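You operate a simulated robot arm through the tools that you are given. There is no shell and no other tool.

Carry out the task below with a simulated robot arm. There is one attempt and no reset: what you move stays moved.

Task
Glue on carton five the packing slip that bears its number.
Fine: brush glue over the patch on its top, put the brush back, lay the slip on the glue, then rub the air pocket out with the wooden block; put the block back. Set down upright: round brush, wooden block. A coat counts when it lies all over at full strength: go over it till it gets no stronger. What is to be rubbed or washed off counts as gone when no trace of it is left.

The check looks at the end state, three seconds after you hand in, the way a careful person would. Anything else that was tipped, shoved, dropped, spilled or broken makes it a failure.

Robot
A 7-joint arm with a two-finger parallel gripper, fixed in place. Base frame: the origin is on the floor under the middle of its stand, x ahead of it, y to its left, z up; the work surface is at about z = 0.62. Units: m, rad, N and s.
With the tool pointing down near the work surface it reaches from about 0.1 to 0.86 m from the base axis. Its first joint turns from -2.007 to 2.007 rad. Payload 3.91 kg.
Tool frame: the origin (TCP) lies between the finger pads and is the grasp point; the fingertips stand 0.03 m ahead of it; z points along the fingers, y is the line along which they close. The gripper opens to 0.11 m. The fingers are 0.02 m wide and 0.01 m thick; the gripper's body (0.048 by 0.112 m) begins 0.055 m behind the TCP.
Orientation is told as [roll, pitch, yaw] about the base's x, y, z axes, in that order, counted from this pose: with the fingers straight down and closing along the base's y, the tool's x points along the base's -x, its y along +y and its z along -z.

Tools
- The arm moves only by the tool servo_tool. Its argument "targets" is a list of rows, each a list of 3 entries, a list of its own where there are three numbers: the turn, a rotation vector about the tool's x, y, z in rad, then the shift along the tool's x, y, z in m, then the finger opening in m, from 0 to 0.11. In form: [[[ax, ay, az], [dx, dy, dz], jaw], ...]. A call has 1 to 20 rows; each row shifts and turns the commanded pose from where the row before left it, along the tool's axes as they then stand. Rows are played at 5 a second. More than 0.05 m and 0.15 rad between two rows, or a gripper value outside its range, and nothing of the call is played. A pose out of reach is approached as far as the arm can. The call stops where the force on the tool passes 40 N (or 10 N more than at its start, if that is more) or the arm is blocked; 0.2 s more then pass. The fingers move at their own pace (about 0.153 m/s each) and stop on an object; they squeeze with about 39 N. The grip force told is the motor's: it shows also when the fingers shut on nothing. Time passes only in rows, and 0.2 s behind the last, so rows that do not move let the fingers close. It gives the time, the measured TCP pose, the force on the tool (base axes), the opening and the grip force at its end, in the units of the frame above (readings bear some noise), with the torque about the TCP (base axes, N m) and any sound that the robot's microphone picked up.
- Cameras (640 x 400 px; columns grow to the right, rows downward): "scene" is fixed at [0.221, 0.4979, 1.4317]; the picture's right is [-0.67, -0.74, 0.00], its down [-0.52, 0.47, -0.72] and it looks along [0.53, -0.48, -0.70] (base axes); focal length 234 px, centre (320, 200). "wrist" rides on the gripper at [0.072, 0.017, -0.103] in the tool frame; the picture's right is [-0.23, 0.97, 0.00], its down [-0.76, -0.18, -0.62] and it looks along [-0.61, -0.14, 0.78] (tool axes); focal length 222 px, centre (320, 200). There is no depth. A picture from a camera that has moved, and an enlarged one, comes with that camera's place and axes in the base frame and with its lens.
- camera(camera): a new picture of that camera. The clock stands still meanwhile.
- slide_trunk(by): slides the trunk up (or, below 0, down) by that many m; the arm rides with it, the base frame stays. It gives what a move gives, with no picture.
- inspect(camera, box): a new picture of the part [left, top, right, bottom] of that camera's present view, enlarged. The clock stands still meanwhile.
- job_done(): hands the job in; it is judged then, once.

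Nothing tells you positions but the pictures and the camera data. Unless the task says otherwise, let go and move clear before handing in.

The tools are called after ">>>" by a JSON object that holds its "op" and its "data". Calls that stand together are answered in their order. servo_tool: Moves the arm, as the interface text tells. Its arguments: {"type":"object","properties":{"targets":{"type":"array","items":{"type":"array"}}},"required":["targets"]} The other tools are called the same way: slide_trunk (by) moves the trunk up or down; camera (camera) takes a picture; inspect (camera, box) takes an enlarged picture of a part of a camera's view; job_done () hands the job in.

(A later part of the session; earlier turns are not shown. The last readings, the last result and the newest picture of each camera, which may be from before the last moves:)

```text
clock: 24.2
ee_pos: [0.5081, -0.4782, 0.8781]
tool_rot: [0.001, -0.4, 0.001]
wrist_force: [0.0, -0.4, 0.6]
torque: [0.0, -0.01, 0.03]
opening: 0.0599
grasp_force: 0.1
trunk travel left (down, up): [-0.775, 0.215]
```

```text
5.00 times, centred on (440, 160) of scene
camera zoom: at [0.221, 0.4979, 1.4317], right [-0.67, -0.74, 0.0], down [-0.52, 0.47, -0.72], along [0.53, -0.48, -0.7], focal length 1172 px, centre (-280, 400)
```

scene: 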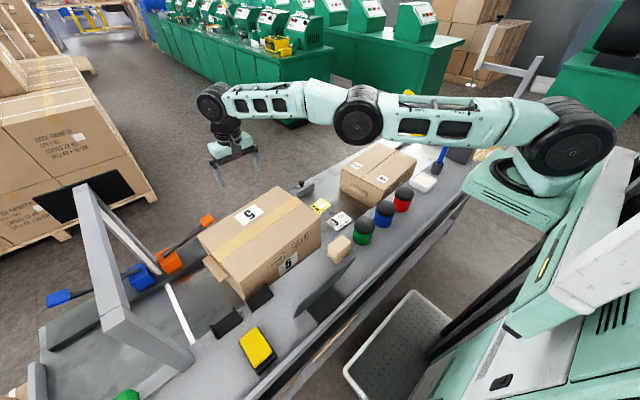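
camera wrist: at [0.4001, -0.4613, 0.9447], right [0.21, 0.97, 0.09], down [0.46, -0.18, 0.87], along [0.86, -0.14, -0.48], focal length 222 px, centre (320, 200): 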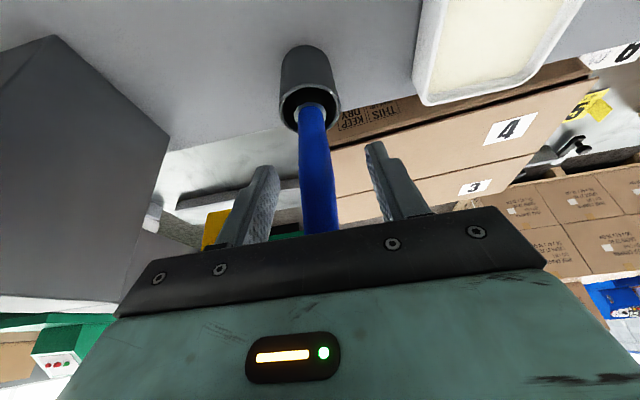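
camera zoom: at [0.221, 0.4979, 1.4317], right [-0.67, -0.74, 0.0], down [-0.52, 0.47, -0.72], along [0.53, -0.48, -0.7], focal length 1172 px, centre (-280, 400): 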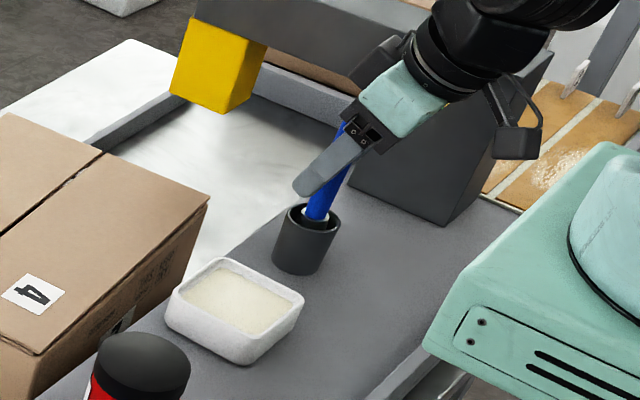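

The handle stands between the fingers. Closing, then a careful lift to check.

>>> {"op": "servo_tool", "data": {"targets": [[[0, 0, 0], [0, 0, 0], 0.0], [[0, 0, 0], [0, 0, 0], 0.0], [[0, 0, 0], [0, 0, 0], 0.0], [[0, 0, 0], [0, 0, 0], 0.0]]}}

>>> {"op": "servo_tool", "data": {"targets": [[[0, 0, 0], [-0.0078, 0, -0.0184], 0.0], [[0, 0, 0], [-0.0078, 0, -0.0184], 0.0], [[0, 0, 0], [-0.0078, 0, -0.0184], 0.0], [[0, 0, 0], [-0.0078, 0, -0.0184], 0.0], [[0, 0, 0], [-0.0078, 0, -0.0184], 0.0], [[0, 0, 0], [0, 0, 0], 0.0]]}}

>>> {"op": "camera", "data": {"camera": "wrist"}}

>>> {"op": "inspect", "data": {"camera": "scene", "box": [390, 110, 490, 190]}}

```text
clock: 25.2
ee_pos: [0.507, -0.4779, 0.8785]
tool_rot: [0.001, -0.399, 0.001]
wrist_force: [0.6, -0.6, 0.1]
torque: [0.04, -0.01, -0.02]
opening: 0.0202
grasp_force: 38.8
trunk travel left (down, up): [-0.775, 0.215]
```

```text
clock: 26.6
ee_pos: [0.5073, -0.4795, 0.9764]
tool_rot: [-0.001, -0.4, 0.0]
wrist_force: [-0.4, -0.5, 0.2]
torque: [-0.01, 0.03, 0.01]
opening: 0.0202
grasp_force: 39.2
trunk travel left (down, up): [-0.775, 0.215]
```

```text
taken
camera wrist: at [0.401, -0.4626, 1.0436], right [0.21, 0.97, 0.09], down [0.46, -0.18, 0.87], along [0.86, -0.14, -0.48], focal length 222 px, centre (320, 200)
```

wrist: 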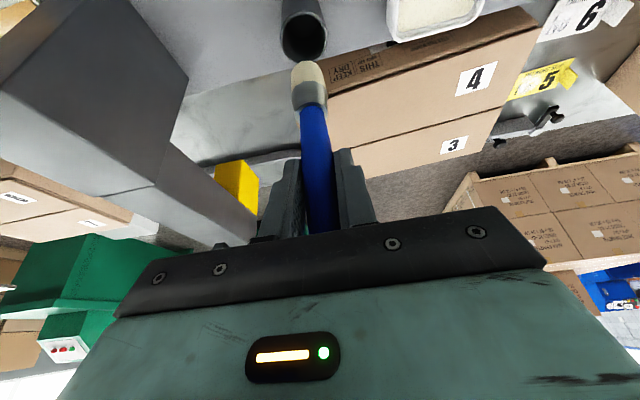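

```text
5.00 times, centred on (440, 150) of scene
camera zoom: at [0.221, 0.4979, 1.4317], right [-0.67, -0.74, 0.0], down [-0.52, 0.47, -0.72], along [0.53, -0.48, -0.7], focal length 1172 px, centre (-280, 450)
```

zoom: 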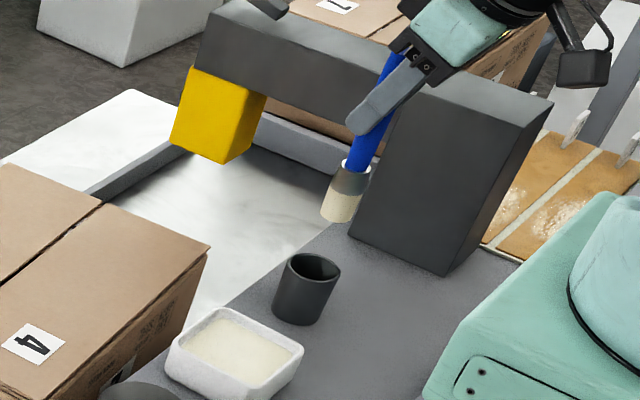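

Brush is held upright; its bristle tip is about 0.108 below the TCP. Next I move above the glue tray (0.502, −0.351).

>>> {"op": "servo_tool", "data": {"targets": [[[0, 0, 0], [0.0015, 0.043, 0], 0.0], [[0, 0, 0], [0.0015, 0.043, 0], 0.0], [[0, 0, 0], [0.0015, 0.043, 0], 0.0], [[0, 0, 0], [0, 0, 0], 0.0]]}}

>>> {"op": "inspect", "data": {"camera": "scene", "box": [380, 120, 470, 200]}}

>>> {"op": "camera", "data": {"camera": "wrist"}}

```text
clock: 27.6
ee_pos: [0.5035, -0.3498, 0.9759]
tool_rot: [0.001, -0.4, -0.002]
wrist_force: [-0.4, -0.1, 0.6]
torque: [-0.03, 0.0, -0.02]
opening: 0.0202
grasp_force: 39.1
trunk travel left (down, up): [-0.775, 0.215]
```

```text
5.00 times, centred on (425, 160) of scene
camera zoom: at [0.221, 0.4979, 1.4317], right [-0.67, -0.74, 0.0], down [-0.52, 0.47, -0.72], along [0.53, -0.48, -0.7], focal length 1172 px, centre (-205, 400)
```

zoom: 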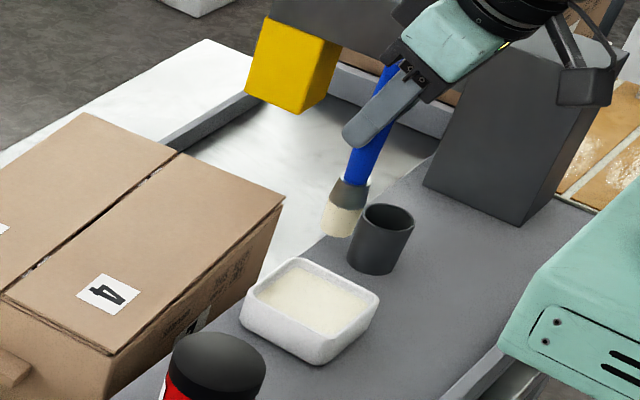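

```text
taken
camera wrist: at [0.3964, -0.3324, 1.0417], right [0.21, 0.97, 0.09], down [0.46, -0.18, 0.87], along [0.86, -0.14, -0.48], focal length 222 px, centre (320, 200)
```

wrist: 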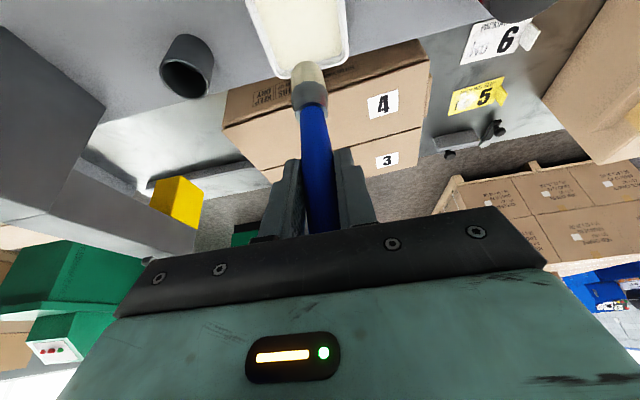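

The tip is above the glue centre. I'll dip about a centimetre deep and check forces.

>>> {"op": "servo_tool", "data": {"targets": [[[0, 0, 0], [0.0081, 0, 0.0191], 0.0], [[0, 0, 0], [0.0081, 0, 0.0191], 0.0], [[0, 0, 0], [0.0081, 0, 0.0191], 0.0], [[0, 0, 0], [0.0081, 0, 0.0191], 0.0], [[0, 0, 0], [0, 0, 0], 0.0]]}}

>>> {"op": "inspect", "data": {"camera": "scene", "box": [390, 140, 460, 200]}}

>>> {"op": "camera", "data": {"camera": "wrist"}}

```text
clock: 28.8
ee_pos: [0.5034, -0.3515, 0.8926]
tool_rot: [-0.005, -0.404, 0.002]
wrist_force: [1.9, -1.0, 31.1]
torque: [0.01, -0.29, -0.02]
opening: 0.0203
grasp_force: 38.9
trunk travel left (down, up): [-0.775, 0.215]
```

```text
6.67 times, centred on (425, 170) of scene
camera zoom: at [0.221, 0.4979, 1.4317], right [-0.67, -0.74, 0.0], down [-0.52, 0.47, -0.72], along [0.53, -0.48, -0.7], focal length 1563 px, centre (-380, 400)
```

zoom: 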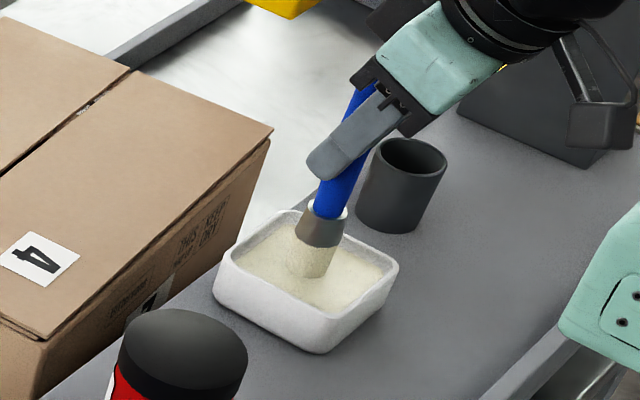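

```text
taken
camera wrist: at [0.396, -0.334, 0.9594], right [0.21, 0.97, 0.09], down [0.45, -0.17, 0.87], along [0.87, -0.14, -0.48], focal length 222 px, centre (320, 200)
```

wrist: 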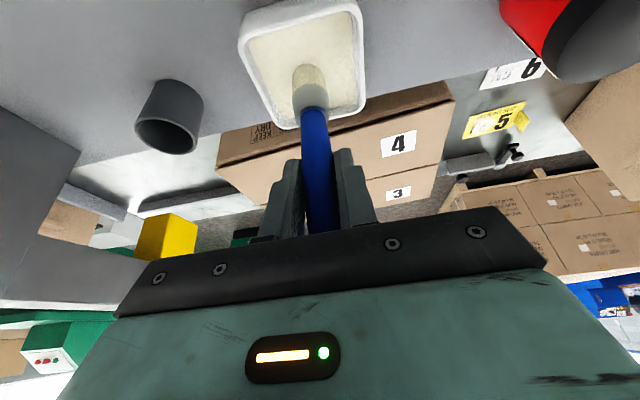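

It touched the tray's bottom with 31 N, so I back off and lift, then look at the loaded tip.

>>> {"op": "servo_tool", "data": {"targets": [[[0, 0, 0], [-0.002, 0, -0.0046], 0.0], [[0, 0, 0], [0, 0, 0], 0.0], [[0, 0, 0], [0, 0, 0], 0.0], [[0, 0, 0], [-0.0078, 0, -0.0184], 0.0], [[0, 0, 0], [-0.0078, 0, -0.0184], 0.0], [[0, 0, 0], [-0.0078, 0, -0.0184], 0.0], [[0, 0, 0], [-0.0078, 0, -0.0184], 0.0], [[0, 0, 0], [0, 0, 0], 0.0]]}}

>>> {"op": "inspect", "data": {"camera": "scene", "box": [390, 130, 460, 190]}}

>>> {"op": "inspect", "data": {"camera": "wrist", "box": [240, 0, 400, 110]}}

```text
clock: 30.6
ee_pos: [0.5023, -0.3497, 0.9787]
tool_rot: [0.0, -0.4, 0.001]
wrist_force: [-0.3, 0.1, -0.1]
torque: [0.0, 0.01, 0.0]
opening: 0.0204
grasp_force: 39.2
trunk travel left (down, up): [-0.775, 0.215]
```

```text
6.67 times, centred on (425, 160) of scene
camera zoom: at [0.221, 0.4979, 1.4317], right [-0.67, -0.74, 0.0], down [-0.52, 0.47, -0.72], along [0.53, -0.48, -0.7], focal length 1563 px, centre (-380, 467)
```

zoom: 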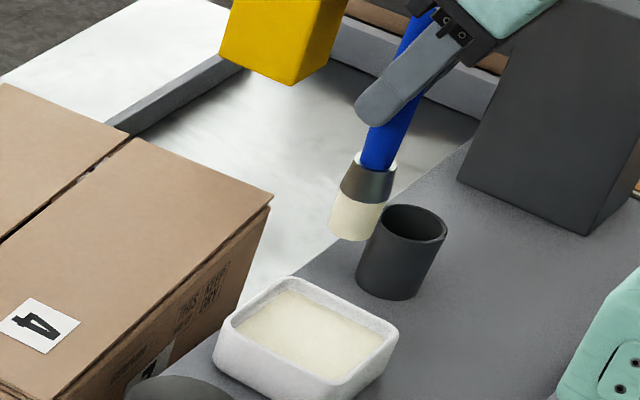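

```text
3.64 times, centred on (320, 55) of wrist
camera zoom: at [0.3948, -0.3338, 1.0446], right [0.21, 0.97, 0.09], down [0.46, -0.18, 0.87], along [0.86, -0.14, -0.48], focal length 808 px, centre (320, 727)
```

zoom: 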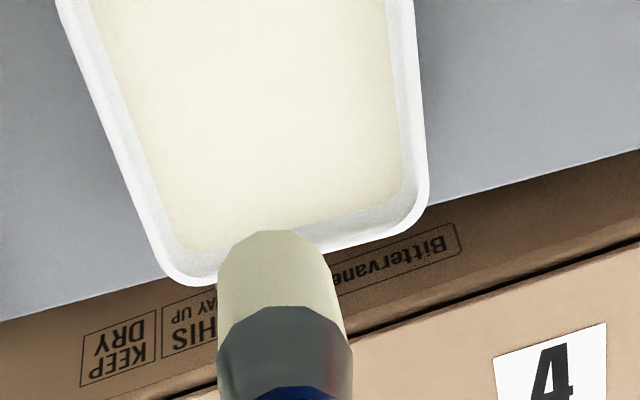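

The bristles are now creamy with glue. I'll carry the brush high over to carton 5's patch.

>>> {"op": "servo_tool", "data": {"targets": [[[0, 0, 0], [-0.0214, 0.0333, -0.0002], 0.0], [[0, 0, 0], [-0.0214, 0.0333, -0.0002], 0.0], [[0, 0, 0], [-0.0214, 0.0333, -0.0002], 0.0], [[0, 0, 0], [-0.0214, 0.0333, -0.0002], 0.0], [[0, 0, 0], [-0.0214, 0.0333, -0.0002], 0.0], [[0, 0, 0], [-0.0214, 0.0333, -0.0002], 0.0], [[0, 0, 0], [-0.0092, 0.0437, 0.0039], 0.0], [[0, 0, 0], [-0.0092, 0.0437, 0.0039], 0.0], [[0, 0, 0], [-0.0092, 0.0437, 0.0039], 0.0], [[0, 0, 0], [-0.0092, 0.0437, 0.0039], 0.0], [[0, 0, 0], [-0.0092, 0.0437, 0.0039], 0.0], [[0, 0, 0], [-0.0092, 0.0437, 0.0039], 0.0], [[0, 0, 0], [-0.0092, 0.0437, 0.0039], 0.0], [[0, 0, 0], [-0.0092, 0.0437, 0.0039], 0.0], [[0, 0, 0], [-0.0178, 0.025, 0.0157], 0.0], [[0, 0, 0], [-0.0178, 0.025, 0.0157], 0.0], [[0, 0, 0], [-0.0178, 0.025, 0.0157], 0.0], [[0, 0, 0], [-0.0178, 0.025, 0.0157], 0.0], [[0, 0, 0], [0, 0, 0], 0.0]]}}

>>> {"op": "camera", "data": {"camera": "wrist"}}

>>> {"op": "camera", "data": {"camera": "scene"}}

```text
clock: 34.6
ee_pos: [0.792, 0.2975, 0.9986]
tool_rot: [-0.001, -0.399, 0.0]
wrist_force: [-0.3, 0.1, -0.9]
torque: [0.05, -0.01, 0.02]
opening: 0.0203
grasp_force: 39.0
trunk travel left (down, up): [-0.775, 0.215]
```

```text
taken
camera wrist: at [0.6864, 0.3154, 1.0658], right [0.21, 0.97, 0.09], down [0.46, -0.18, 0.87], along [0.86, -0.14, -0.48], focal length 222 px, centre (320, 200)
```

wrist: 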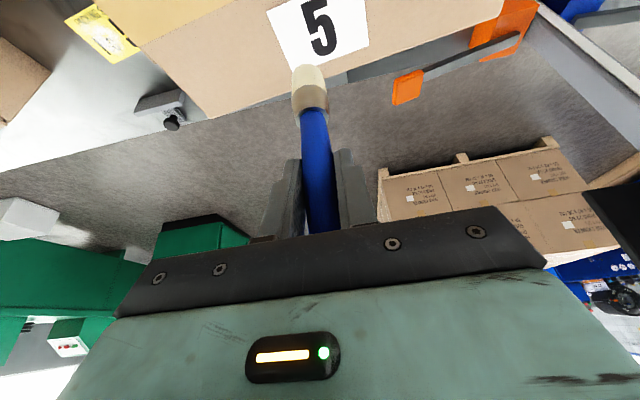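

```text
taken
```

scene: 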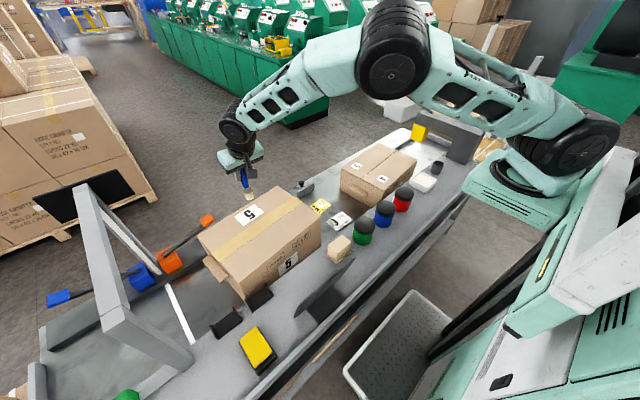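

The patch is confirmed around centre (0.796, 0.314) with edges at x ≈ 0.766–0.822 and y ≈ 0.27–0.357. I'll lower the brush to just above it and feel for contact.

>>> {"op": "servo_tool", "data": {"targets": [[[0, 0, 0], [0.0087, 0.0082, 0.0254], 0.0], [[0, 0, 0], [0.0087, 0.0082, 0.0254], 0.0], [[0, 0, 0], [0.00195, 0, 0.0046], 0.0], [[0, 0, 0], [0.00195, 0, 0.0046], 0.0], [[0, 0, 0], [0, 0, 0], 0.0]]}}

>>> {"op": "inspect", "data": {"camera": "scene", "box": [210, 150, 310, 230]}}

>>> {"op": "inspect", "data": {"camera": "wrist", "box": [220, 0, 420, 120]}}

```text
clock: 35.8
ee_pos: [0.7973, 0.3147, 0.9359]
tool_rot: [-0.001, -0.4, -0.002]
wrist_force: [0.9, 0.3, 0.3]
torque: [0.0, -0.01, -0.04]
opening: 0.0204
grasp_force: 39.7
trunk travel left (down, up): [-0.775, 0.215]
```

```text
5.00 times, centred on (260, 190) of scene
camera zoom: at [0.221, 0.4979, 1.4317], right [-0.67, -0.74, 0.0], down [-0.52, 0.47, -0.72], along [0.53, -0.48, -0.7], focal length 1172 px, centre (620, 250)
```

zoom: 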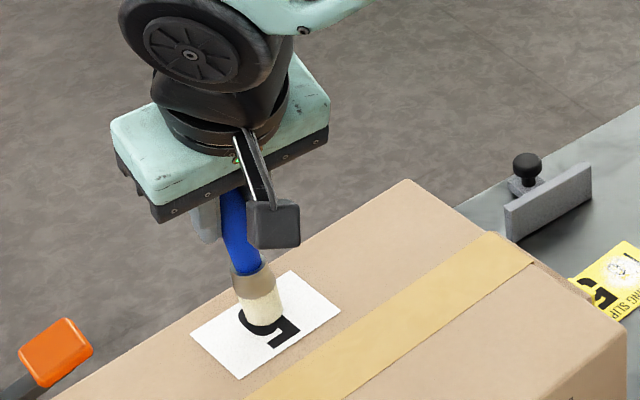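

```text
3.20 times, centred on (320, 60) of wrist
camera zoom: at [0.6897, 0.3319, 1.0017], right [0.21, 0.97, 0.09], down [0.46, -0.18, 0.87], along [0.86, -0.14, -0.48], focal length 711 px, centre (320, 648)
```

zoom: 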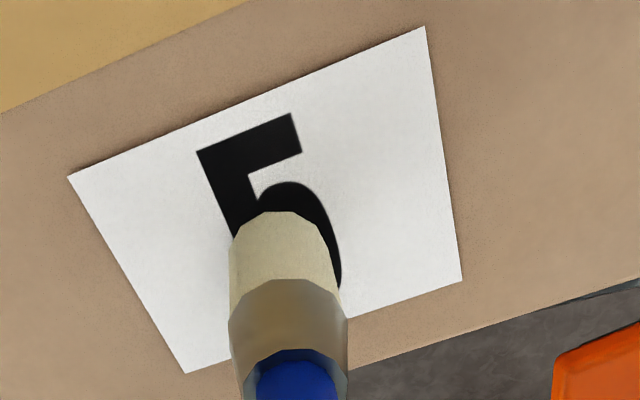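

Nearly touching. Lowering in small steps.

>>> {"op": "servo_tool", "data": {"targets": [[[0, 0, 0], [0.00117, 0, 0.00276], 0.0], [[0, 0, 0], [0.00117, 0, 0.00276], 0.0], [[0, 0, 0], [0, 0, 0], 0.0]]}}

>>> {"op": "servo_tool", "data": {"targets": [[[0, 0, 0], [0.00078, 0, 0.00184], 0.0], [[0, 0, 0], [0, 0, 0], 0.0]]}}

>>> {"op": "inspect", "data": {"camera": "wrist", "box": [220, 0, 420, 120]}}

```text
clock: 36.6
ee_pos: [0.7962, 0.315, 0.929]
tool_rot: [0.0, -0.4, -0.001]
wrist_force: [0.1, 0.2, -0.3]
torque: [-0.02, -0.01, -0.02]
opening: 0.0204
grasp_force: 39.3
trunk travel left (down, up): [-0.775, 0.215]
```

```text
clock: 37.2
ee_pos: [0.7965, 0.3159, 0.9286]
tool_rot: [-0.001, -0.401, 0.0]
wrist_force: [0.1, 0.1, 6.8]
torque: [-0.01, 0.11, 0.05]
opening: 0.0204
grasp_force: 38.9
trunk travel left (down, up): [-0.775, 0.215]
```

```text
3.20 times, centred on (320, 60) of wrist
camera zoom: at [0.689, 0.3327, 0.9944], right [0.21, 0.97, 0.09], down [0.46, -0.18, 0.87], along [0.86, -0.14, -0.48], focal length 711 px, centre (320, 648)
```

zoom: 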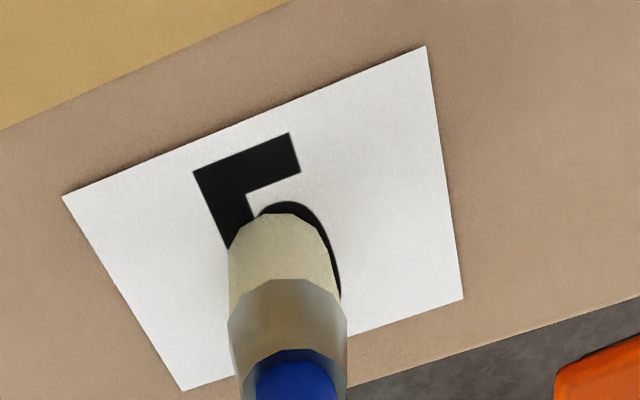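

Contact at about 7 N. I'll make a short stroke along the patch and see what it leaves.

>>> {"op": "servo_tool", "data": {"targets": [[[0, 0, 0], [0.0008, 0.01, -0.0003], 0.0], [[0, 0, 0], [0.0008, 0.01, -0.0003], 0.0], [[0, 0, 0], [0.0008, 0.01, -0.0003], 0.0], [[0, 0, 0], [0, 0, 0], 0.0]]}}

>>> {"op": "inspect", "data": {"camera": "wrist", "box": [200, 0, 420, 130]}}

>>> {"op": "inspect", "data": {"camera": "scene", "box": [210, 180, 310, 250]}}

```text
clock: 38.2
ee_pos: [0.7938, 0.3464, 0.9278]
tool_rot: [0.001, -0.404, -0.003]
wrist_force: [2.5, -4.2, 16.3]
torque: [-0.23, -0.35, -0.05]
opening: 0.0204
grasp_force: 38.5
trunk travel left (down, up): [-0.775, 0.215]
```

```text
2.91 times, centred on (310, 65) of wrist
camera zoom: at [0.6869, 0.363, 0.9942], right [0.21, 0.97, 0.09], down [0.46, -0.18, 0.87], along [0.86, -0.14, -0.48], focal length 646 px, centre (349, 593)
```

zoom: 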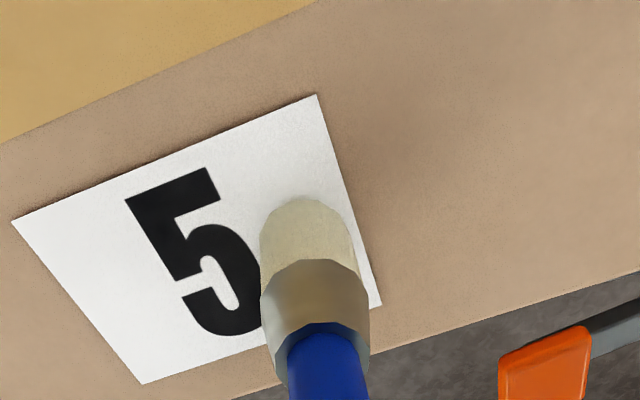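

```text
5.71 times, centred on (260, 215) of scene
camera zoom: at [0.221, 0.4979, 1.4317], right [-0.67, -0.74, 0.0], down [-0.52, 0.47, -0.72], along [0.53, -0.48, -0.7], focal length 1340 px, centre (663, 114)
```

zoom: 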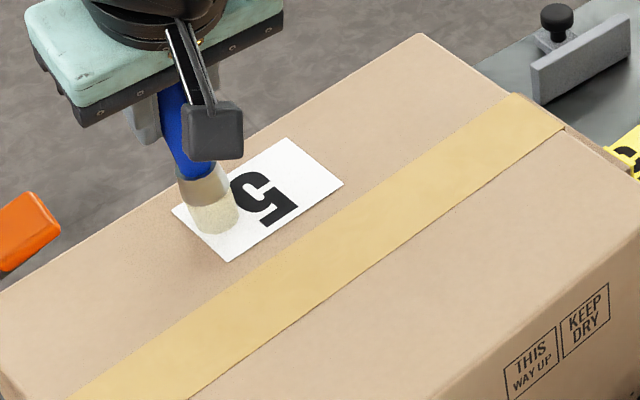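

I see no trace on the "5" yet. I'll lift the brush a bit and look at the label and bristles closely.

>>> {"op": "servo_tool", "data": {"targets": [[[0, 0, 0], [-0.0058, 0, -0.0138], 0.0], [[0, 0, 0], [-0.0078, 0, -0.0184], 0.0], [[0, 0, 0], [-0.0078, 0, -0.0184], 0.0], [[0, 0, 0], [0, 0.04, 0], 0.0], [[0, 0, 0], [0, 0.04, 0], 0.0], [[0, 0, 0], [0, 0, 0], 0.0]]}}

>>> {"op": "inspect", "data": {"camera": "scene", "box": [225, 190, 285, 235]}}

>>> {"op": "inspect", "data": {"camera": "wrist", "box": [120, 0, 380, 130]}}

>>> {"op": "inspect", "data": {"camera": "scene", "box": [190, 150, 330, 300]}}

```text
clock: 39.6
ee_pos: [0.7897, 0.4123, 0.9821]
tool_rot: [0.0, -0.398, -0.003]
wrist_force: [0.6, -0.2, -0.4]
torque: [0.03, -0.03, -0.04]
opening: 0.0202
grasp_force: 39.0
out of reach, approached as far as the arm can: row 5
trunk travel left (down, up): [-0.775, 0.215]
```

```text
8.89 times, centred on (255, 212) of scene
camera zoom: at [0.221, 0.4979, 1.4317], right [-0.67, -0.74, 0.0], down [-0.52, 0.47, -0.72], along [0.53, -0.48, -0.7], focal length 2084 px, centre (898, 89)
```

zoom: 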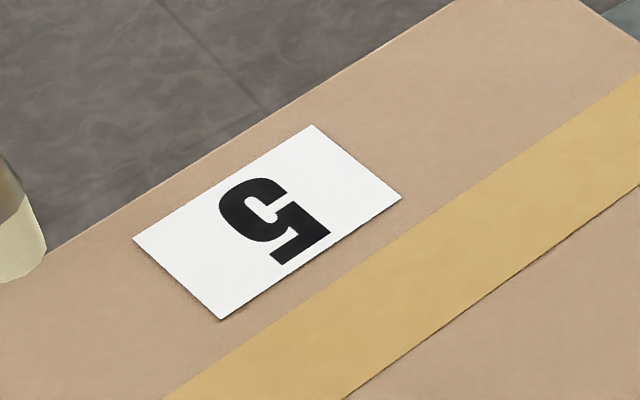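

```text
2.46 times, centred on (250, 65) of wrist
camera zoom: at [0.6819, 0.429, 1.0481], right [0.21, 0.97, 0.09], down [0.46, -0.18, 0.87], along [0.86, -0.14, -0.48], focal length 547 px, centre (492, 532)
```

zoom: 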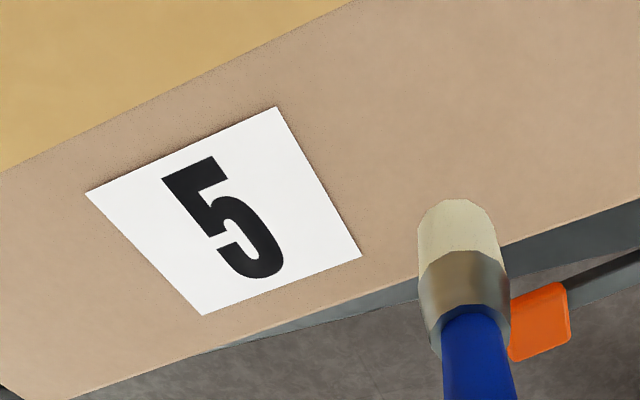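

```text
2.67 times, centred on (260, 225) of scene
camera zoom: at [0.221, 0.4979, 1.4317], right [-0.67, -0.74, 0.0], down [-0.52, 0.47, -0.72], along [0.53, -0.48, -0.7], focal length 625 px, centre (480, 133)
```

zoom: 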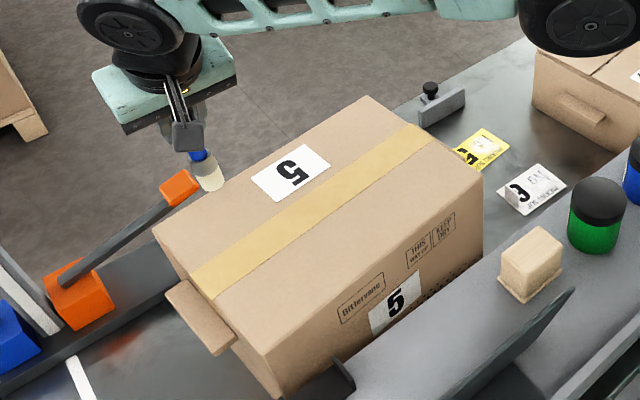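

The label stayed clean, so it isn't where the glue goes. The glue area must be elsewhere on the top; I'll try the free near half, around (0.654, 0.299).

>>> {"op": "servo_tool", "data": {"targets": [[[0, 0, 0], [0.0332, -0.0283, -0.0086], 0.0], [[0, 0, 0], [0.0332, -0.0283, -0.0086], 0.0], [[0, 0, 0], [0.0332, -0.0283, -0.0086], 0.0], [[0, 0, 0], [0.0332, -0.0283, -0.0086], 0.0], [[0, 0, 0], [0.0117, 0, 0.0276], 0.0], [[0, 0, 0], [0, 0, 0], 0.0]]}}

>>> {"op": "inspect", "data": {"camera": "scene", "box": [190, 150, 330, 300]}}

```text
clock: 41.0
ee_pos: [0.6552, 0.2995, 0.9328]
tool_rot: [0.0, -0.4, 0.0]
wrist_force: [0.1, -0.4, -0.6]
torque: [0.02, -0.01, 0.03]
opening: 0.0202
grasp_force: 39.0
trunk travel left (down, up): [-0.775, 0.215]
```

```text
2.67 times, centred on (260, 225) of scene
camera zoom: at [0.221, 0.4979, 1.4317], right [-0.67, -0.74, 0.0], down [-0.52, 0.47, -0.72], along [0.53, -0.48, -0.7], focal length 625 px, centre (480, 133)
```

zoom: 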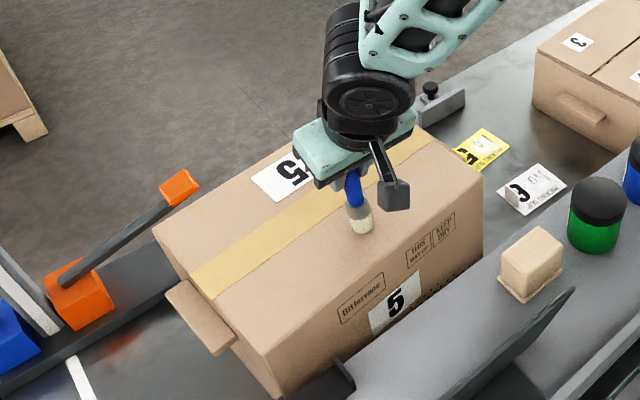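

Lowering to contact here and making a short stroke.

>>> {"op": "servo_tool", "data": {"targets": [[[0, 0, 0], [0.00156, 0, 0.00368], 0.0], [[0, 0, 0], [0.0006, 0, 0.0014], 0.0], [[0, 0, 0], [0, 0, 0], 0.0]]}}

>>> {"op": "servo_tool", "data": {"targets": [[[0, 0, 0], [0.0008, 0.01, -0.0003], 0.0], [[0, 0, 0], [0.0008, 0.01, -0.0003], 0.0], [[0, 0, 0], [0.0008, 0.01, -0.0003], 0.0], [[0, 0, 0], [0, 0, 0], 0.0]]}}

>>> {"op": "inspect", "data": {"camera": "wrist", "box": [200, 0, 420, 130]}}

>>> {"op": "inspect", "data": {"camera": "scene", "box": [215, 190, 325, 270]}}

```text
clock: 41.8
ee_pos: [0.6548, 0.3007, 0.928]
tool_rot: [0.002, -0.402, -0.002]
wrist_force: [-2.4, -2.4, 18.1]
torque: [-0.07, 0.15, 0.01]
opening: 0.02
grasp_force: 39.0
trunk travel left (down, up): [-0.775, 0.215]
```

```text
clock: 42.8
ee_pos: [0.6507, 0.3302, 0.9269]
tool_rot: [0.002, -0.402, -0.003]
wrist_force: [2.2, -4.8, 23.0]
torque: [-0.12, -0.22, 0.03]
opening: 0.0203
grasp_force: 38.9
trunk travel left (down, up): [-0.775, 0.215]
```

```text
2.91 times, centred on (310, 65) of wrist
camera zoom: at [0.544, 0.3463, 0.9937], right [0.21, 0.97, 0.09], down [0.46, -0.18, 0.87], along [0.86, -0.14, -0.48], focal length 646 px, centre (349, 593)
```

zoom: 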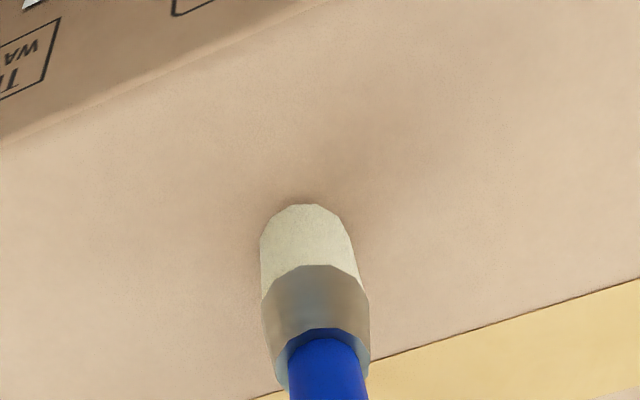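

```text
5.00 times, centred on (270, 230) of scene
camera zoom: at [0.221, 0.4979, 1.4317], right [-0.67, -0.74, 0.0], down [-0.52, 0.47, -0.72], along [0.53, -0.48, -0.7], focal length 1172 px, centre (570, 50)
```

zoom: 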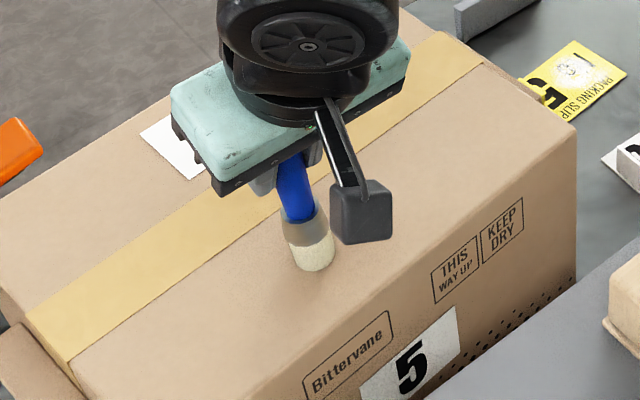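

No trace here either. I'll lighten the pressure and sweep toward the middle of the top (over the tape) to see whether glue appears there.

>>> {"op": "servo_tool", "data": {"targets": [[[0, 0, 0], [-0.0005, 0, -0.0012], 0.0], [[0, 0, 0], [-0.0092, -0.003, 0.0039], 0.0], [[0, 0, 0], [-0.0092, -0.003, 0.0039], 0.0], [[0, 0, 0], [-0.0092, -0.003, 0.0039], 0.0], [[0, 0, 0], [-0.0092, -0.003, 0.0039], 0.0], [[0, 0, 0], [-0.0092, -0.003, 0.0039], 0.0], [[0, 0, 0], [-0.0092, -0.003, 0.0039], 0.0], [[0, 0, 0], [-0.0092, -0.003, 0.0039], 0.0], [[0, 0, 0], [0, 0, 0], 0.0]]}}

>>> {"op": "inspect", "data": {"camera": "wrist", "box": [200, 0, 420, 130]}}

>>> {"op": "inspect", "data": {"camera": "scene", "box": [215, 190, 325, 270]}}

```text
clock: 44.8
ee_pos: [0.7221, 0.3085, 0.9278]
tool_rot: [0.001, -0.4, 0.0]
wrist_force: [0.7, -0.8, -0.4]
torque: [0.01, -0.01, 0.01]
opening: 0.0203
grasp_force: 38.8
trunk travel left (down, up): [-0.775, 0.215]
```

```text
2.91 times, centred on (310, 65) of wrist
camera zoom: at [0.6145, 0.3253, 0.9938], right [0.21, 0.97, 0.09], down [0.46, -0.18, 0.87], along [0.86, -0.14, -0.48], focal length 646 px, centre (349, 593)
```

zoom: 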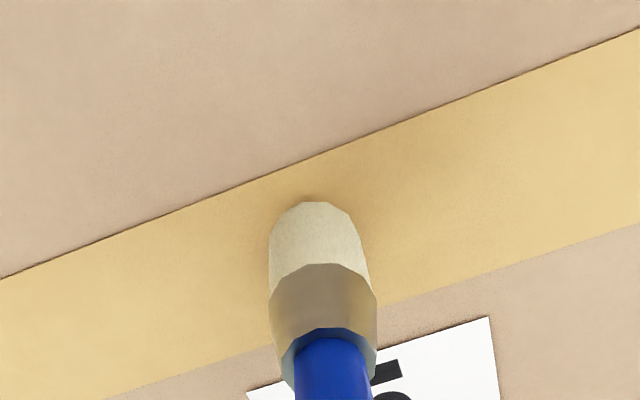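

```text
5.00 times, centred on (270, 230) of scene
camera zoom: at [0.221, 0.4979, 1.4317], right [-0.67, -0.74, 0.0], down [-0.52, 0.47, -0.72], along [0.53, -0.48, -0.7], focal length 1172 px, centre (570, 50)
```

zoom: 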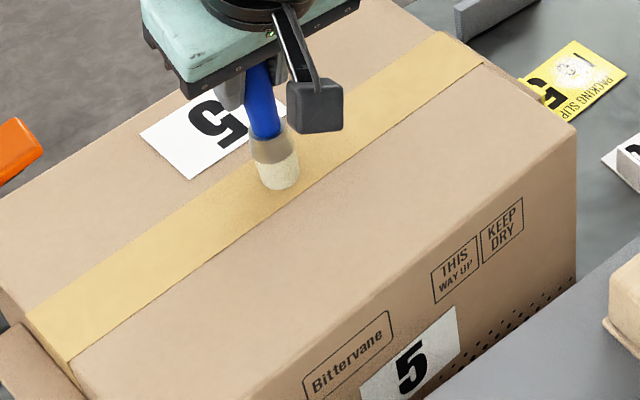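

Still nothing. I suspect the brush isn't loaded; I'll lift and look at the bristles.

>>> {"op": "servo_tool", "data": {"targets": [[[0, 0, 0], [-0.0078, 0, -0.0184], 0.0], [[0, 0, 0], [-0.0078, 0, -0.0184], 0.0], [[0, 0, 0], [-0.0078, 0, -0.0184], 0.0], [[0, 0, 0], [0, 0, 0], 0.0]]}}

>>> {"op": "inspect", "data": {"camera": "scene", "box": [245, 170, 305, 230]}}

>>> {"op": "inspect", "data": {"camera": "wrist", "box": [280, 40, 350, 120]}}

>>> {"op": "inspect", "data": {"camera": "scene", "box": [395, 150, 455, 200]}}

```text
clock: 45.8
ee_pos: [0.7204, 0.3066, 0.9871]
tool_rot: [0.0, -0.4, 0.0]
wrist_force: [0.6, -0.7, -0.5]
torque: [0.0, 0.03, 0.04]
opening: 0.0202
grasp_force: 38.8
trunk travel left (down, up): [-0.775, 0.215]
```

```text
6.67 times, centred on (275, 200) of scene
camera zoom: at [0.221, 0.4979, 1.4317], right [-0.67, -0.74, 0.0], down [-0.52, 0.47, -0.72], along [0.53, -0.48, -0.7], focal length 1563 px, centre (620, 200)
```

zoom: 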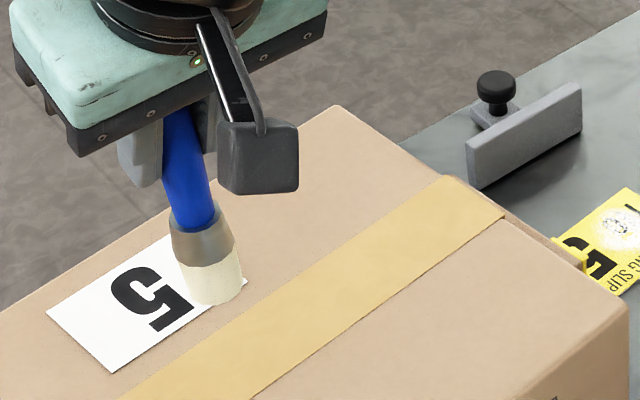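

```text
5.00 times, centred on (315, 80) of wrist
camera zoom: at [0.6142, 0.3239, 1.0535], right [0.21, 0.97, 0.09], down [0.46, -0.18, 0.87], along [0.86, -0.14, -0.48], focal length 1111 px, centre (345, 800)
```

zoom: 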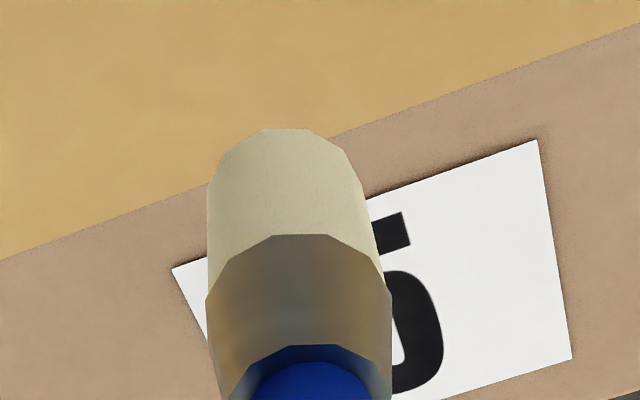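

```text
8.00 times, centred on (425, 175) of scene
camera zoom: at [0.221, 0.4979, 1.4317], right [-0.67, -0.74, 0.0], down [-0.52, 0.47, -0.72], along [0.53, -0.48, -0.7], focal length 1876 px, centre (-520, 400)
```

zoom: 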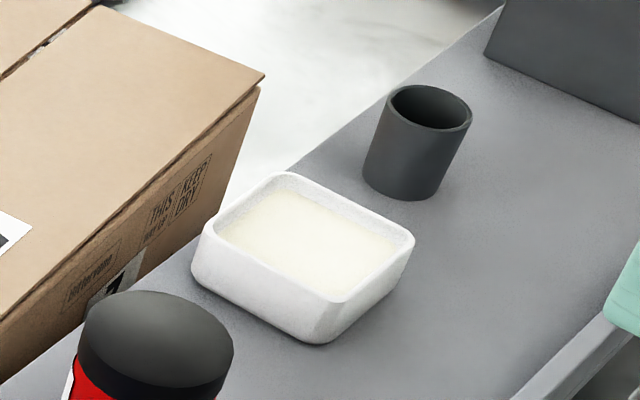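

The bristles still look creamy. I'll check the near half closely for a faint film where I stroked.

>>> {"op": "inspect", "data": {"camera": "scene", "box": [240, 215, 320, 265]}}

>>> {"op": "inspect", "data": {"camera": "wrist", "box": [220, 0, 440, 80]}}

>>> {"op": "inspect", "data": {"camera": "scene", "box": [195, 180, 325, 290]}}

```text
8.00 times, centred on (280, 240) of scene
camera zoom: at [0.221, 0.4979, 1.4317], right [-0.67, -0.74, 0.0], down [-0.52, 0.47, -0.72], along [0.53, -0.48, -0.7], focal length 1876 px, centre (640, -120)
```

zoom: 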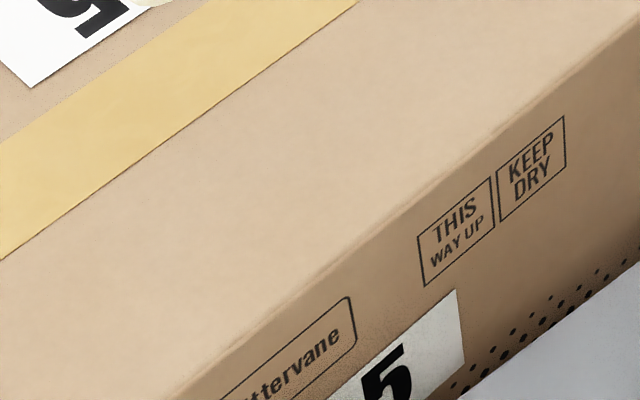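

```text
2.91 times, centred on (330, 40) of wrist
camera zoom: at [0.6142, 0.3239, 1.0535], right [0.21, 0.97, 0.09], down [0.46, -0.18, 0.87], along [0.86, -0.14, -0.48], focal length 646 px, centre (291, 666)
```

zoom: 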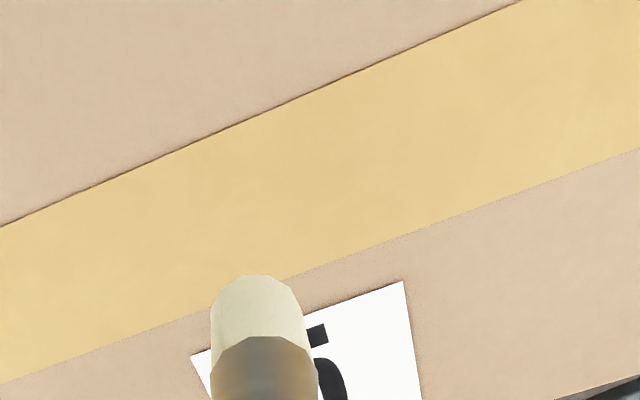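

```text
3.64 times, centred on (260, 235) of scene
camera zoom: at [0.221, 0.4979, 1.4317], right [-0.67, -0.74, 0.0], down [-0.52, 0.47, -0.72], along [0.53, -0.48, -0.7], focal length 853 px, centre (538, 73)
```

zoom: 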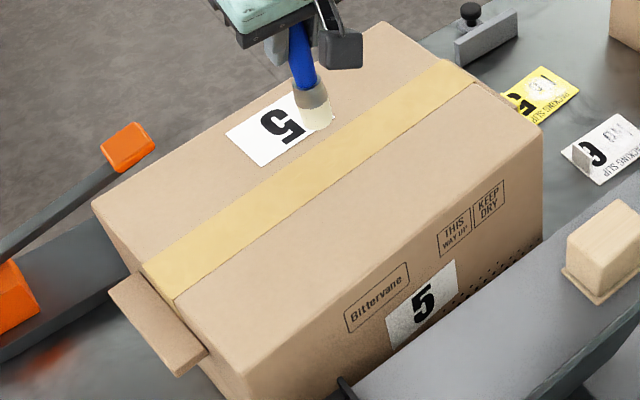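

No film anywhere, so I'll go back to the tray, compare the brush's look there with my earlier view, and dip again longer with some stirring.

>>> {"op": "servo_tool", "data": {"targets": [[[0, 0, 0], [0.0007, -0.0355, -0.0158], 0.0], [[0, 0, 0], [0.0007, -0.0355, -0.0158], 0.0], [[0, 0, 0], [0.0007, -0.0355, -0.0158], 0.0], [[0, 0, 0], [0.0092, -0.0438, -0.0039], 0.0], [[0, 0, 0], [0.0092, -0.0438, -0.0039], 0.0], [[0, 0, 0], [0.0092, -0.0438, -0.0039], 0.0], [[0, 0, 0], [0.0092, -0.0438, -0.0039], 0.0], [[0, 0, 0], [0.0092, -0.0438, -0.0039], 0.0], [[0, 0, 0], [0.0092, -0.0438, -0.0039], 0.0], [[0, 0, 0], [0.0092, -0.0438, -0.0039], 0.0], [[0, 0, 0], [0.0092, -0.0438, -0.0039], 0.0], [[0, 0, 0], [0.0214, -0.0333, 0.0002], 0.0], [[0, 0, 0], [0.0214, -0.0333, 0.0002], 0.0], [[0, 0, 0], [0.0214, -0.0333, 0.0002], 0.0], [[0, 0, 0], [0.0214, -0.0333, 0.0002], 0.0], [[0, 0, 0], [0.0214, -0.0333, 0.0002], 0.0], [[0, 0, 0], [0.0214, -0.0333, 0.0002], 0.0], [[0, 0, 0], [0, 0, 0], 0.0]]}}

>>> {"op": "inspect", "data": {"camera": "scene", "box": [390, 120, 460, 180]}}

>>> {"op": "inspect", "data": {"camera": "wrist", "box": [240, 0, 400, 110]}}

```text
clock: 49.6
ee_pos: [0.5021, -0.3478, 0.9802]
tool_rot: [0.001, -0.399, 0.0]
wrist_force: [-0.3, 0.6, 0.5]
torque: [-0.01, 0.02, 0.03]
opening: 0.0206
grasp_force: 39.2
trunk travel left (down, up): [-0.775, 0.215]
```

```text
6.67 times, centred on (425, 150) of scene
camera zoom: at [0.221, 0.4979, 1.4317], right [-0.67, -0.74, 0.0], down [-0.52, 0.47, -0.72], along [0.53, -0.48, -0.7], focal length 1563 px, centre (-380, 533)
```

zoom: 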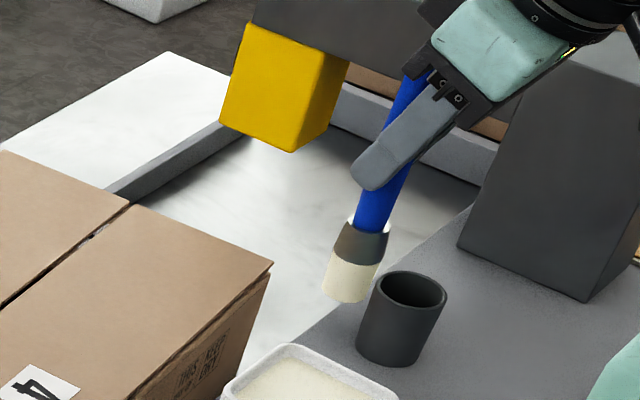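

```text
3.64 times, centred on (320, 55) of wrist
camera zoom: at [0.3962, -0.3307, 1.0471], right [0.21, 0.97, 0.09], down [0.46, -0.18, 0.87], along [0.86, -0.14, -0.48], focal length 808 px, centre (320, 727)
```

zoom: 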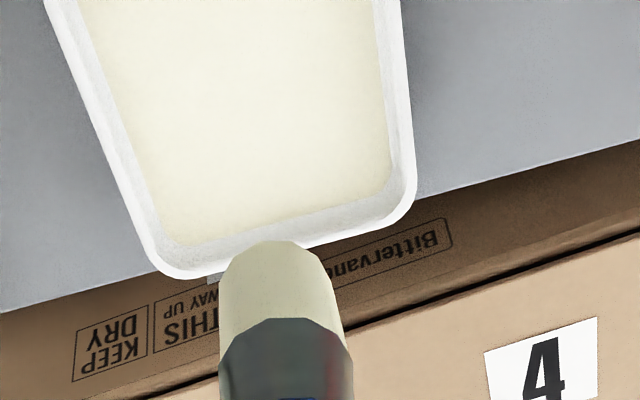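

I'll dip again and stir gently inside the tray.

>>> {"op": "servo_tool", "data": {"targets": [[[0, 0, 0], [0.0081, 0, 0.0192], 0.0], [[0, 0, 0], [0.0081, 0, 0.0192], 0.0], [[0, 0, 0], [0.0081, 0, 0.0192], 0.0], [[0, 0, 0], [0.0081, 0, 0.0192], 0.0], [[0, 0, 0], [0, 0, 0], 0.0]]}}

>>> {"op": "servo_tool", "data": {"targets": [[[0, 0, 0], [0.0006, 0.0, 0.0014], 0.0], [[0, 0, 0], [0, 0.008, 0], 0.0], [[0, 0, 0], [0, -0.008, 0], 0.0], [[0, 0, 0], [0, -0.008, 0], 0.0], [[0, 0, 0], [0, 0.008, 0], 0.0], [[0, 0, 0], [-0.0074, 0, 0.0031], 0.0], [[0, 0, 0], [0.0074, 0, -0.0031], 0.0], [[0, 0, 0], [0.0074, 0, -0.0031], 0.0], [[0, 0, 0], [-0.0074, 0, 0.0031], 0.0], [[0, 0, 0], [0, 0, 0], 0.0], [[0, 0, 0], [0, 0, 0], 0.0]]}}

>>> {"op": "inspect", "data": {"camera": "scene", "box": [390, 140, 460, 200]}}

>>> {"op": "inspect", "data": {"camera": "wrist", "box": [220, 0, 400, 130]}}

```text
clock: 50.8
ee_pos: [0.5023, -0.3483, 0.8951]
tool_rot: [0.0, -0.401, 0.001]
wrist_force: [0.0, 0.4, 0.0]
torque: [-0.02, 0.02, 0.03]
opening: 0.02
grasp_force: 39.2
trunk travel left (down, up): [-0.775, 0.215]
```

```text
clock: 53.2
ee_pos: [0.5019, -0.3491, 0.8944]
tool_rot: [0.0, -0.399, 0.001]
wrist_force: [-0.6, 0.6, -0.5]
torque: [0.04, 0.0, 0.0]
opening: 0.0204
grasp_force: 39.2
trunk travel left (down, up): [-0.775, 0.215]
```

```text
6.67 times, centred on (425, 170) of scene
camera zoom: at [0.221, 0.4979, 1.4317], right [-0.67, -0.74, 0.0], down [-0.52, 0.47, -0.72], along [0.53, -0.48, -0.7], focal length 1563 px, centre (-380, 400)
```

zoom: 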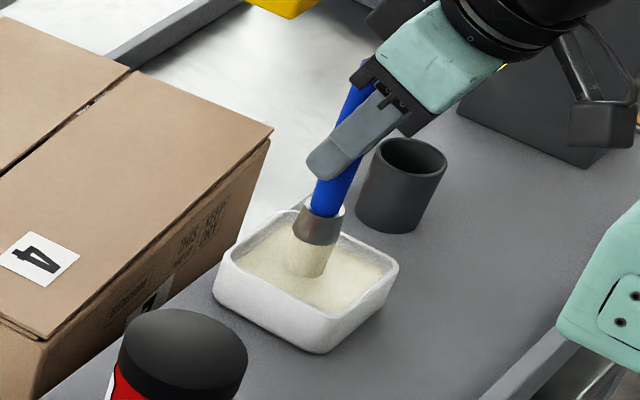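

```text
3.08 times, centred on (310, 65) of wrist
camera zoom: at [0.3958, -0.3323, 0.961], right [0.21, 0.97, 0.09], down [0.46, -0.18, 0.87], along [0.86, -0.14, -0.48], focal length 684 px, centre (351, 615)
```

zoom: 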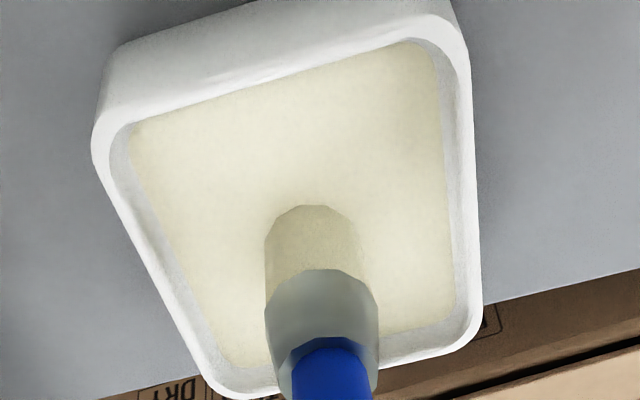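

No contact yet at this height; I'll lower in 1.5 mm steps until the bristles actually press into the glue.

>>> {"op": "servo_tool", "data": {"targets": [[[0, 0, 0], [0.0006, 0.0, 0.0014], 0.0], [[0, 0, 0], [0, 0, 0], 0.0]]}}

>>> {"op": "servo_tool", "data": {"targets": [[[0, 0, 0], [0.0006, 0.0, 0.0014], 0.0], [[0, 0, 0], [0, 0, 0], 0.0]]}}

>>> {"op": "servo_tool", "data": {"targets": [[[0, 0, 0], [0.0006, 0.0, 0.0014], 0.0], [[0, 0, 0], [0, 0, 0], 0.0]]}}

```text
clock: 53.8
ee_pos: [0.5022, -0.3495, 0.8933]
tool_rot: [-0.002, -0.402, 0.0]
wrist_force: [-0.6, -0.3, 8.6]
torque: [0.03, 0.02, 0.03]
opening: 0.0202
grasp_force: 39.2
trunk travel left (down, up): [-0.775, 0.215]
```

```text
clock: 54.4
ee_pos: [0.5023, -0.3489, 0.8929]
tool_rot: [-0.002, -0.403, -0.001]
wrist_force: [-2.0, -1.2, 29.6]
torque: [-0.01, -0.06, 0.01]
opening: 0.0204
grasp_force: 38.7
trunk travel left (down, up): [-0.775, 0.215]
```

```text
clock: 55.0
ee_pos: [0.5024, -0.3482, 0.8902]
tool_rot: [-0.002, -0.405, -0.001]
wrist_force: [0.5, -1.1, 31.9]
torque: [-0.03, -0.39, -0.03]
opening: 0.0202
grasp_force: 39.1
trunk travel left (down, up): [-0.775, 0.215]
```

Firm contact now (the handle slips slightly in the grip at ~31 N, so I'll ease off). I'll swirl lightly and lift to look.

>>> {"op": "servo_tool", "data": {"targets": [[[0, 0, 0], [-0.0004, 0.0, -0.0009], 0.0], [[0, 0, 0], [0, 0.006, 0], 0.0], [[0, 0, 0], [0, -0.006, 0], 0.0], [[0, 0, 0], [0, -0.006, 0], 0.0], [[0, 0, 0], [0, 0.006, 0], 0.0], [[0, 0, 0], [0, 0, 0], 0.0]]}}

>>> {"op": "servo_tool", "data": {"targets": [[[0, 0, 0], [-0.0078, 0, -0.0184], 0.0], [[0, 0, 0], [-0.0078, 0, -0.0184], 0.0], [[0, 0, 0], [-0.0078, 0, -0.0184], 0.0], [[0, 0, 0], [-0.0078, 0, -0.0184], 0.0], [[0, 0, 0], [0, 0, 0], 0.0]]}}

>>> {"op": "inspect", "data": {"camera": "scene", "box": [390, 120, 460, 180]}}

>>> {"op": "inspect", "data": {"camera": "wrist", "box": [240, 0, 400, 110]}}

```text
clock: 56.4
ee_pos: [0.5028, -0.3475, 0.891]
tool_rot: [0.001, -0.4, -0.001]
wrist_force: [0.0, 0.7, -0.6]
torque: [0.02, -0.01, 0.01]
opening: 0.0206
grasp_force: 38.9
trunk travel left (down, up): [-0.775, 0.215]
```

```text
clock: 57.6
ee_pos: [0.5024, -0.3469, 0.971]
tool_rot: [0.0, -0.4, 0.001]
wrist_force: [-0.6, 0.6, 0.1]
torque: [-0.01, 0.0, 0.0]
opening: 0.0205
grasp_force: 39.1
trunk travel left (down, up): [-0.775, 0.215]
```

```text
6.67 times, centred on (425, 150) of scene
camera zoom: at [0.221, 0.4979, 1.4317], right [-0.67, -0.74, 0.0], down [-0.52, 0.47, -0.72], along [0.53, -0.48, -0.7], focal length 1563 px, centre (-380, 533)
```

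zoom: 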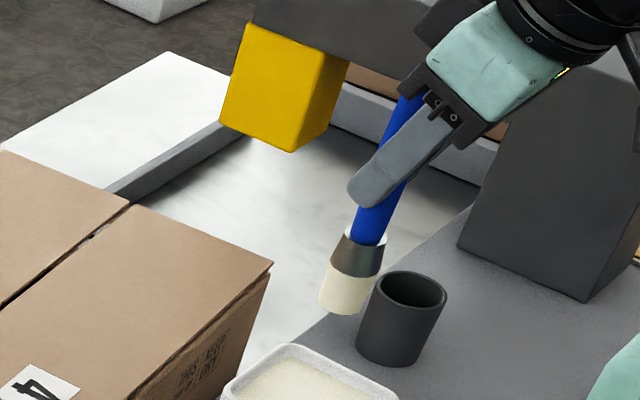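

```text
3.64 times, centred on (320, 55) of wrist
camera zoom: at [0.3946, -0.3303, 1.0369], right [0.21, 0.97, 0.09], down [0.46, -0.18, 0.87], along [0.86, -0.14, -0.48], focal length 808 px, centre (320, 727)
```

zoom: 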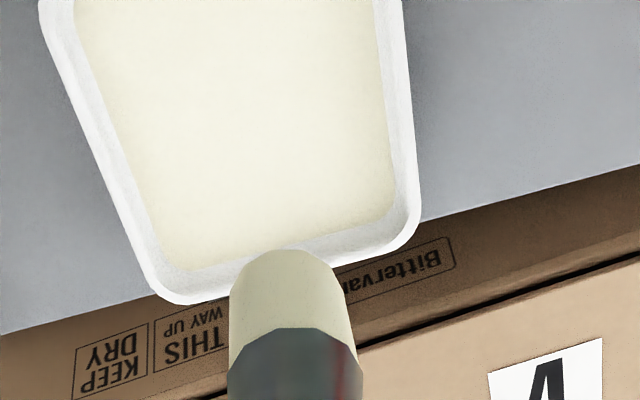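

The bristles look creamier now. I'll go back to the carton's top and stroke along the near half lengthwise, watching for glue to appear.

>>> {"op": "servo_tool", "data": {"targets": [[[0, 0, 0], [-0.0219, 0.0328, -0.0014], 0.0], [[0, 0, 0], [-0.0219, 0.0328, -0.0014], 0.0], [[0, 0, 0], [-0.0219, 0.0328, -0.0014], 0.0], [[0, 0, 0], [-0.0219, 0.0328, -0.0014], 0.0], [[0, 0, 0], [-0.0219, 0.0328, -0.0014], 0.0], [[0, 0, 0], [-0.0219, 0.0328, -0.0014], 0.0], [[0, 0, 0], [-0.0024, 0.04, 0.0105], 0.0], [[0, 0, 0], [-0.0024, 0.04, 0.0105], 0.0], [[0, 0, 0], [-0.0024, 0.04, 0.0105], 0.0], [[0, 0, 0], [-0.0024, 0.04, 0.0105], 0.0], [[0, 0, 0], [-0.0024, 0.04, 0.0105], 0.0], [[0, 0, 0], [-0.0024, 0.04, 0.0105], 0.0], [[0, 0, 0], [-0.0024, 0.04, 0.0105], 0.0], [[0, 0, 0], [-0.0024, 0.04, 0.0105], 0.0], [[0, 0, 0], [0.0117, 0.0, 0.0276], 0.0], [[0, 0, 0], [0, 0, 0], 0.0]]}}

>>> {"op": "servo_tool", "data": {"targets": [[[0, 0, 0], [0.0008, 0.0, 0.0018], 0.0], [[0, 0, 0], [0, 0, 0], 0.0]]}}

>>> {"op": "servo_tool", "data": {"targets": [[[0, 0, 0], [0.0006, 0.0, 0.0014], 0.0], [[0, 0, 0], [0, 0, 0], 0.0]]}}

```text
clock: 61.0
ee_pos: [0.6703, 0.1691, 0.9281]
tool_rot: [0.0, -0.4, 0.001]
wrist_force: [0.0, -0.3, -0.9]
torque: [0.0, 0.0, 0.01]
opening: 0.0205
grasp_force: 39.4
trunk travel left (down, up): [-0.775, 0.215]
```

```text
clock: 61.6
ee_pos: [0.6716, 0.1681, 0.9272]
tool_rot: [0.001, -0.399, 0.0]
wrist_force: [-0.4, -0.3, 0.3]
torque: [0.01, -0.02, -0.01]
opening: 0.0202
grasp_force: 38.8
trunk travel left (down, up): [-0.775, 0.215]
```

```text
clock: 62.2
ee_pos: [0.6697, 0.1688, 0.9242]
tool_rot: [-0.001, -0.399, 0.0]
wrist_force: [0.6, -0.4, 0.4]
torque: [0.04, 0.0, 0.01]
opening: 0.0206
grasp_force: 38.9
trunk travel left (down, up): [-0.775, 0.215]
```

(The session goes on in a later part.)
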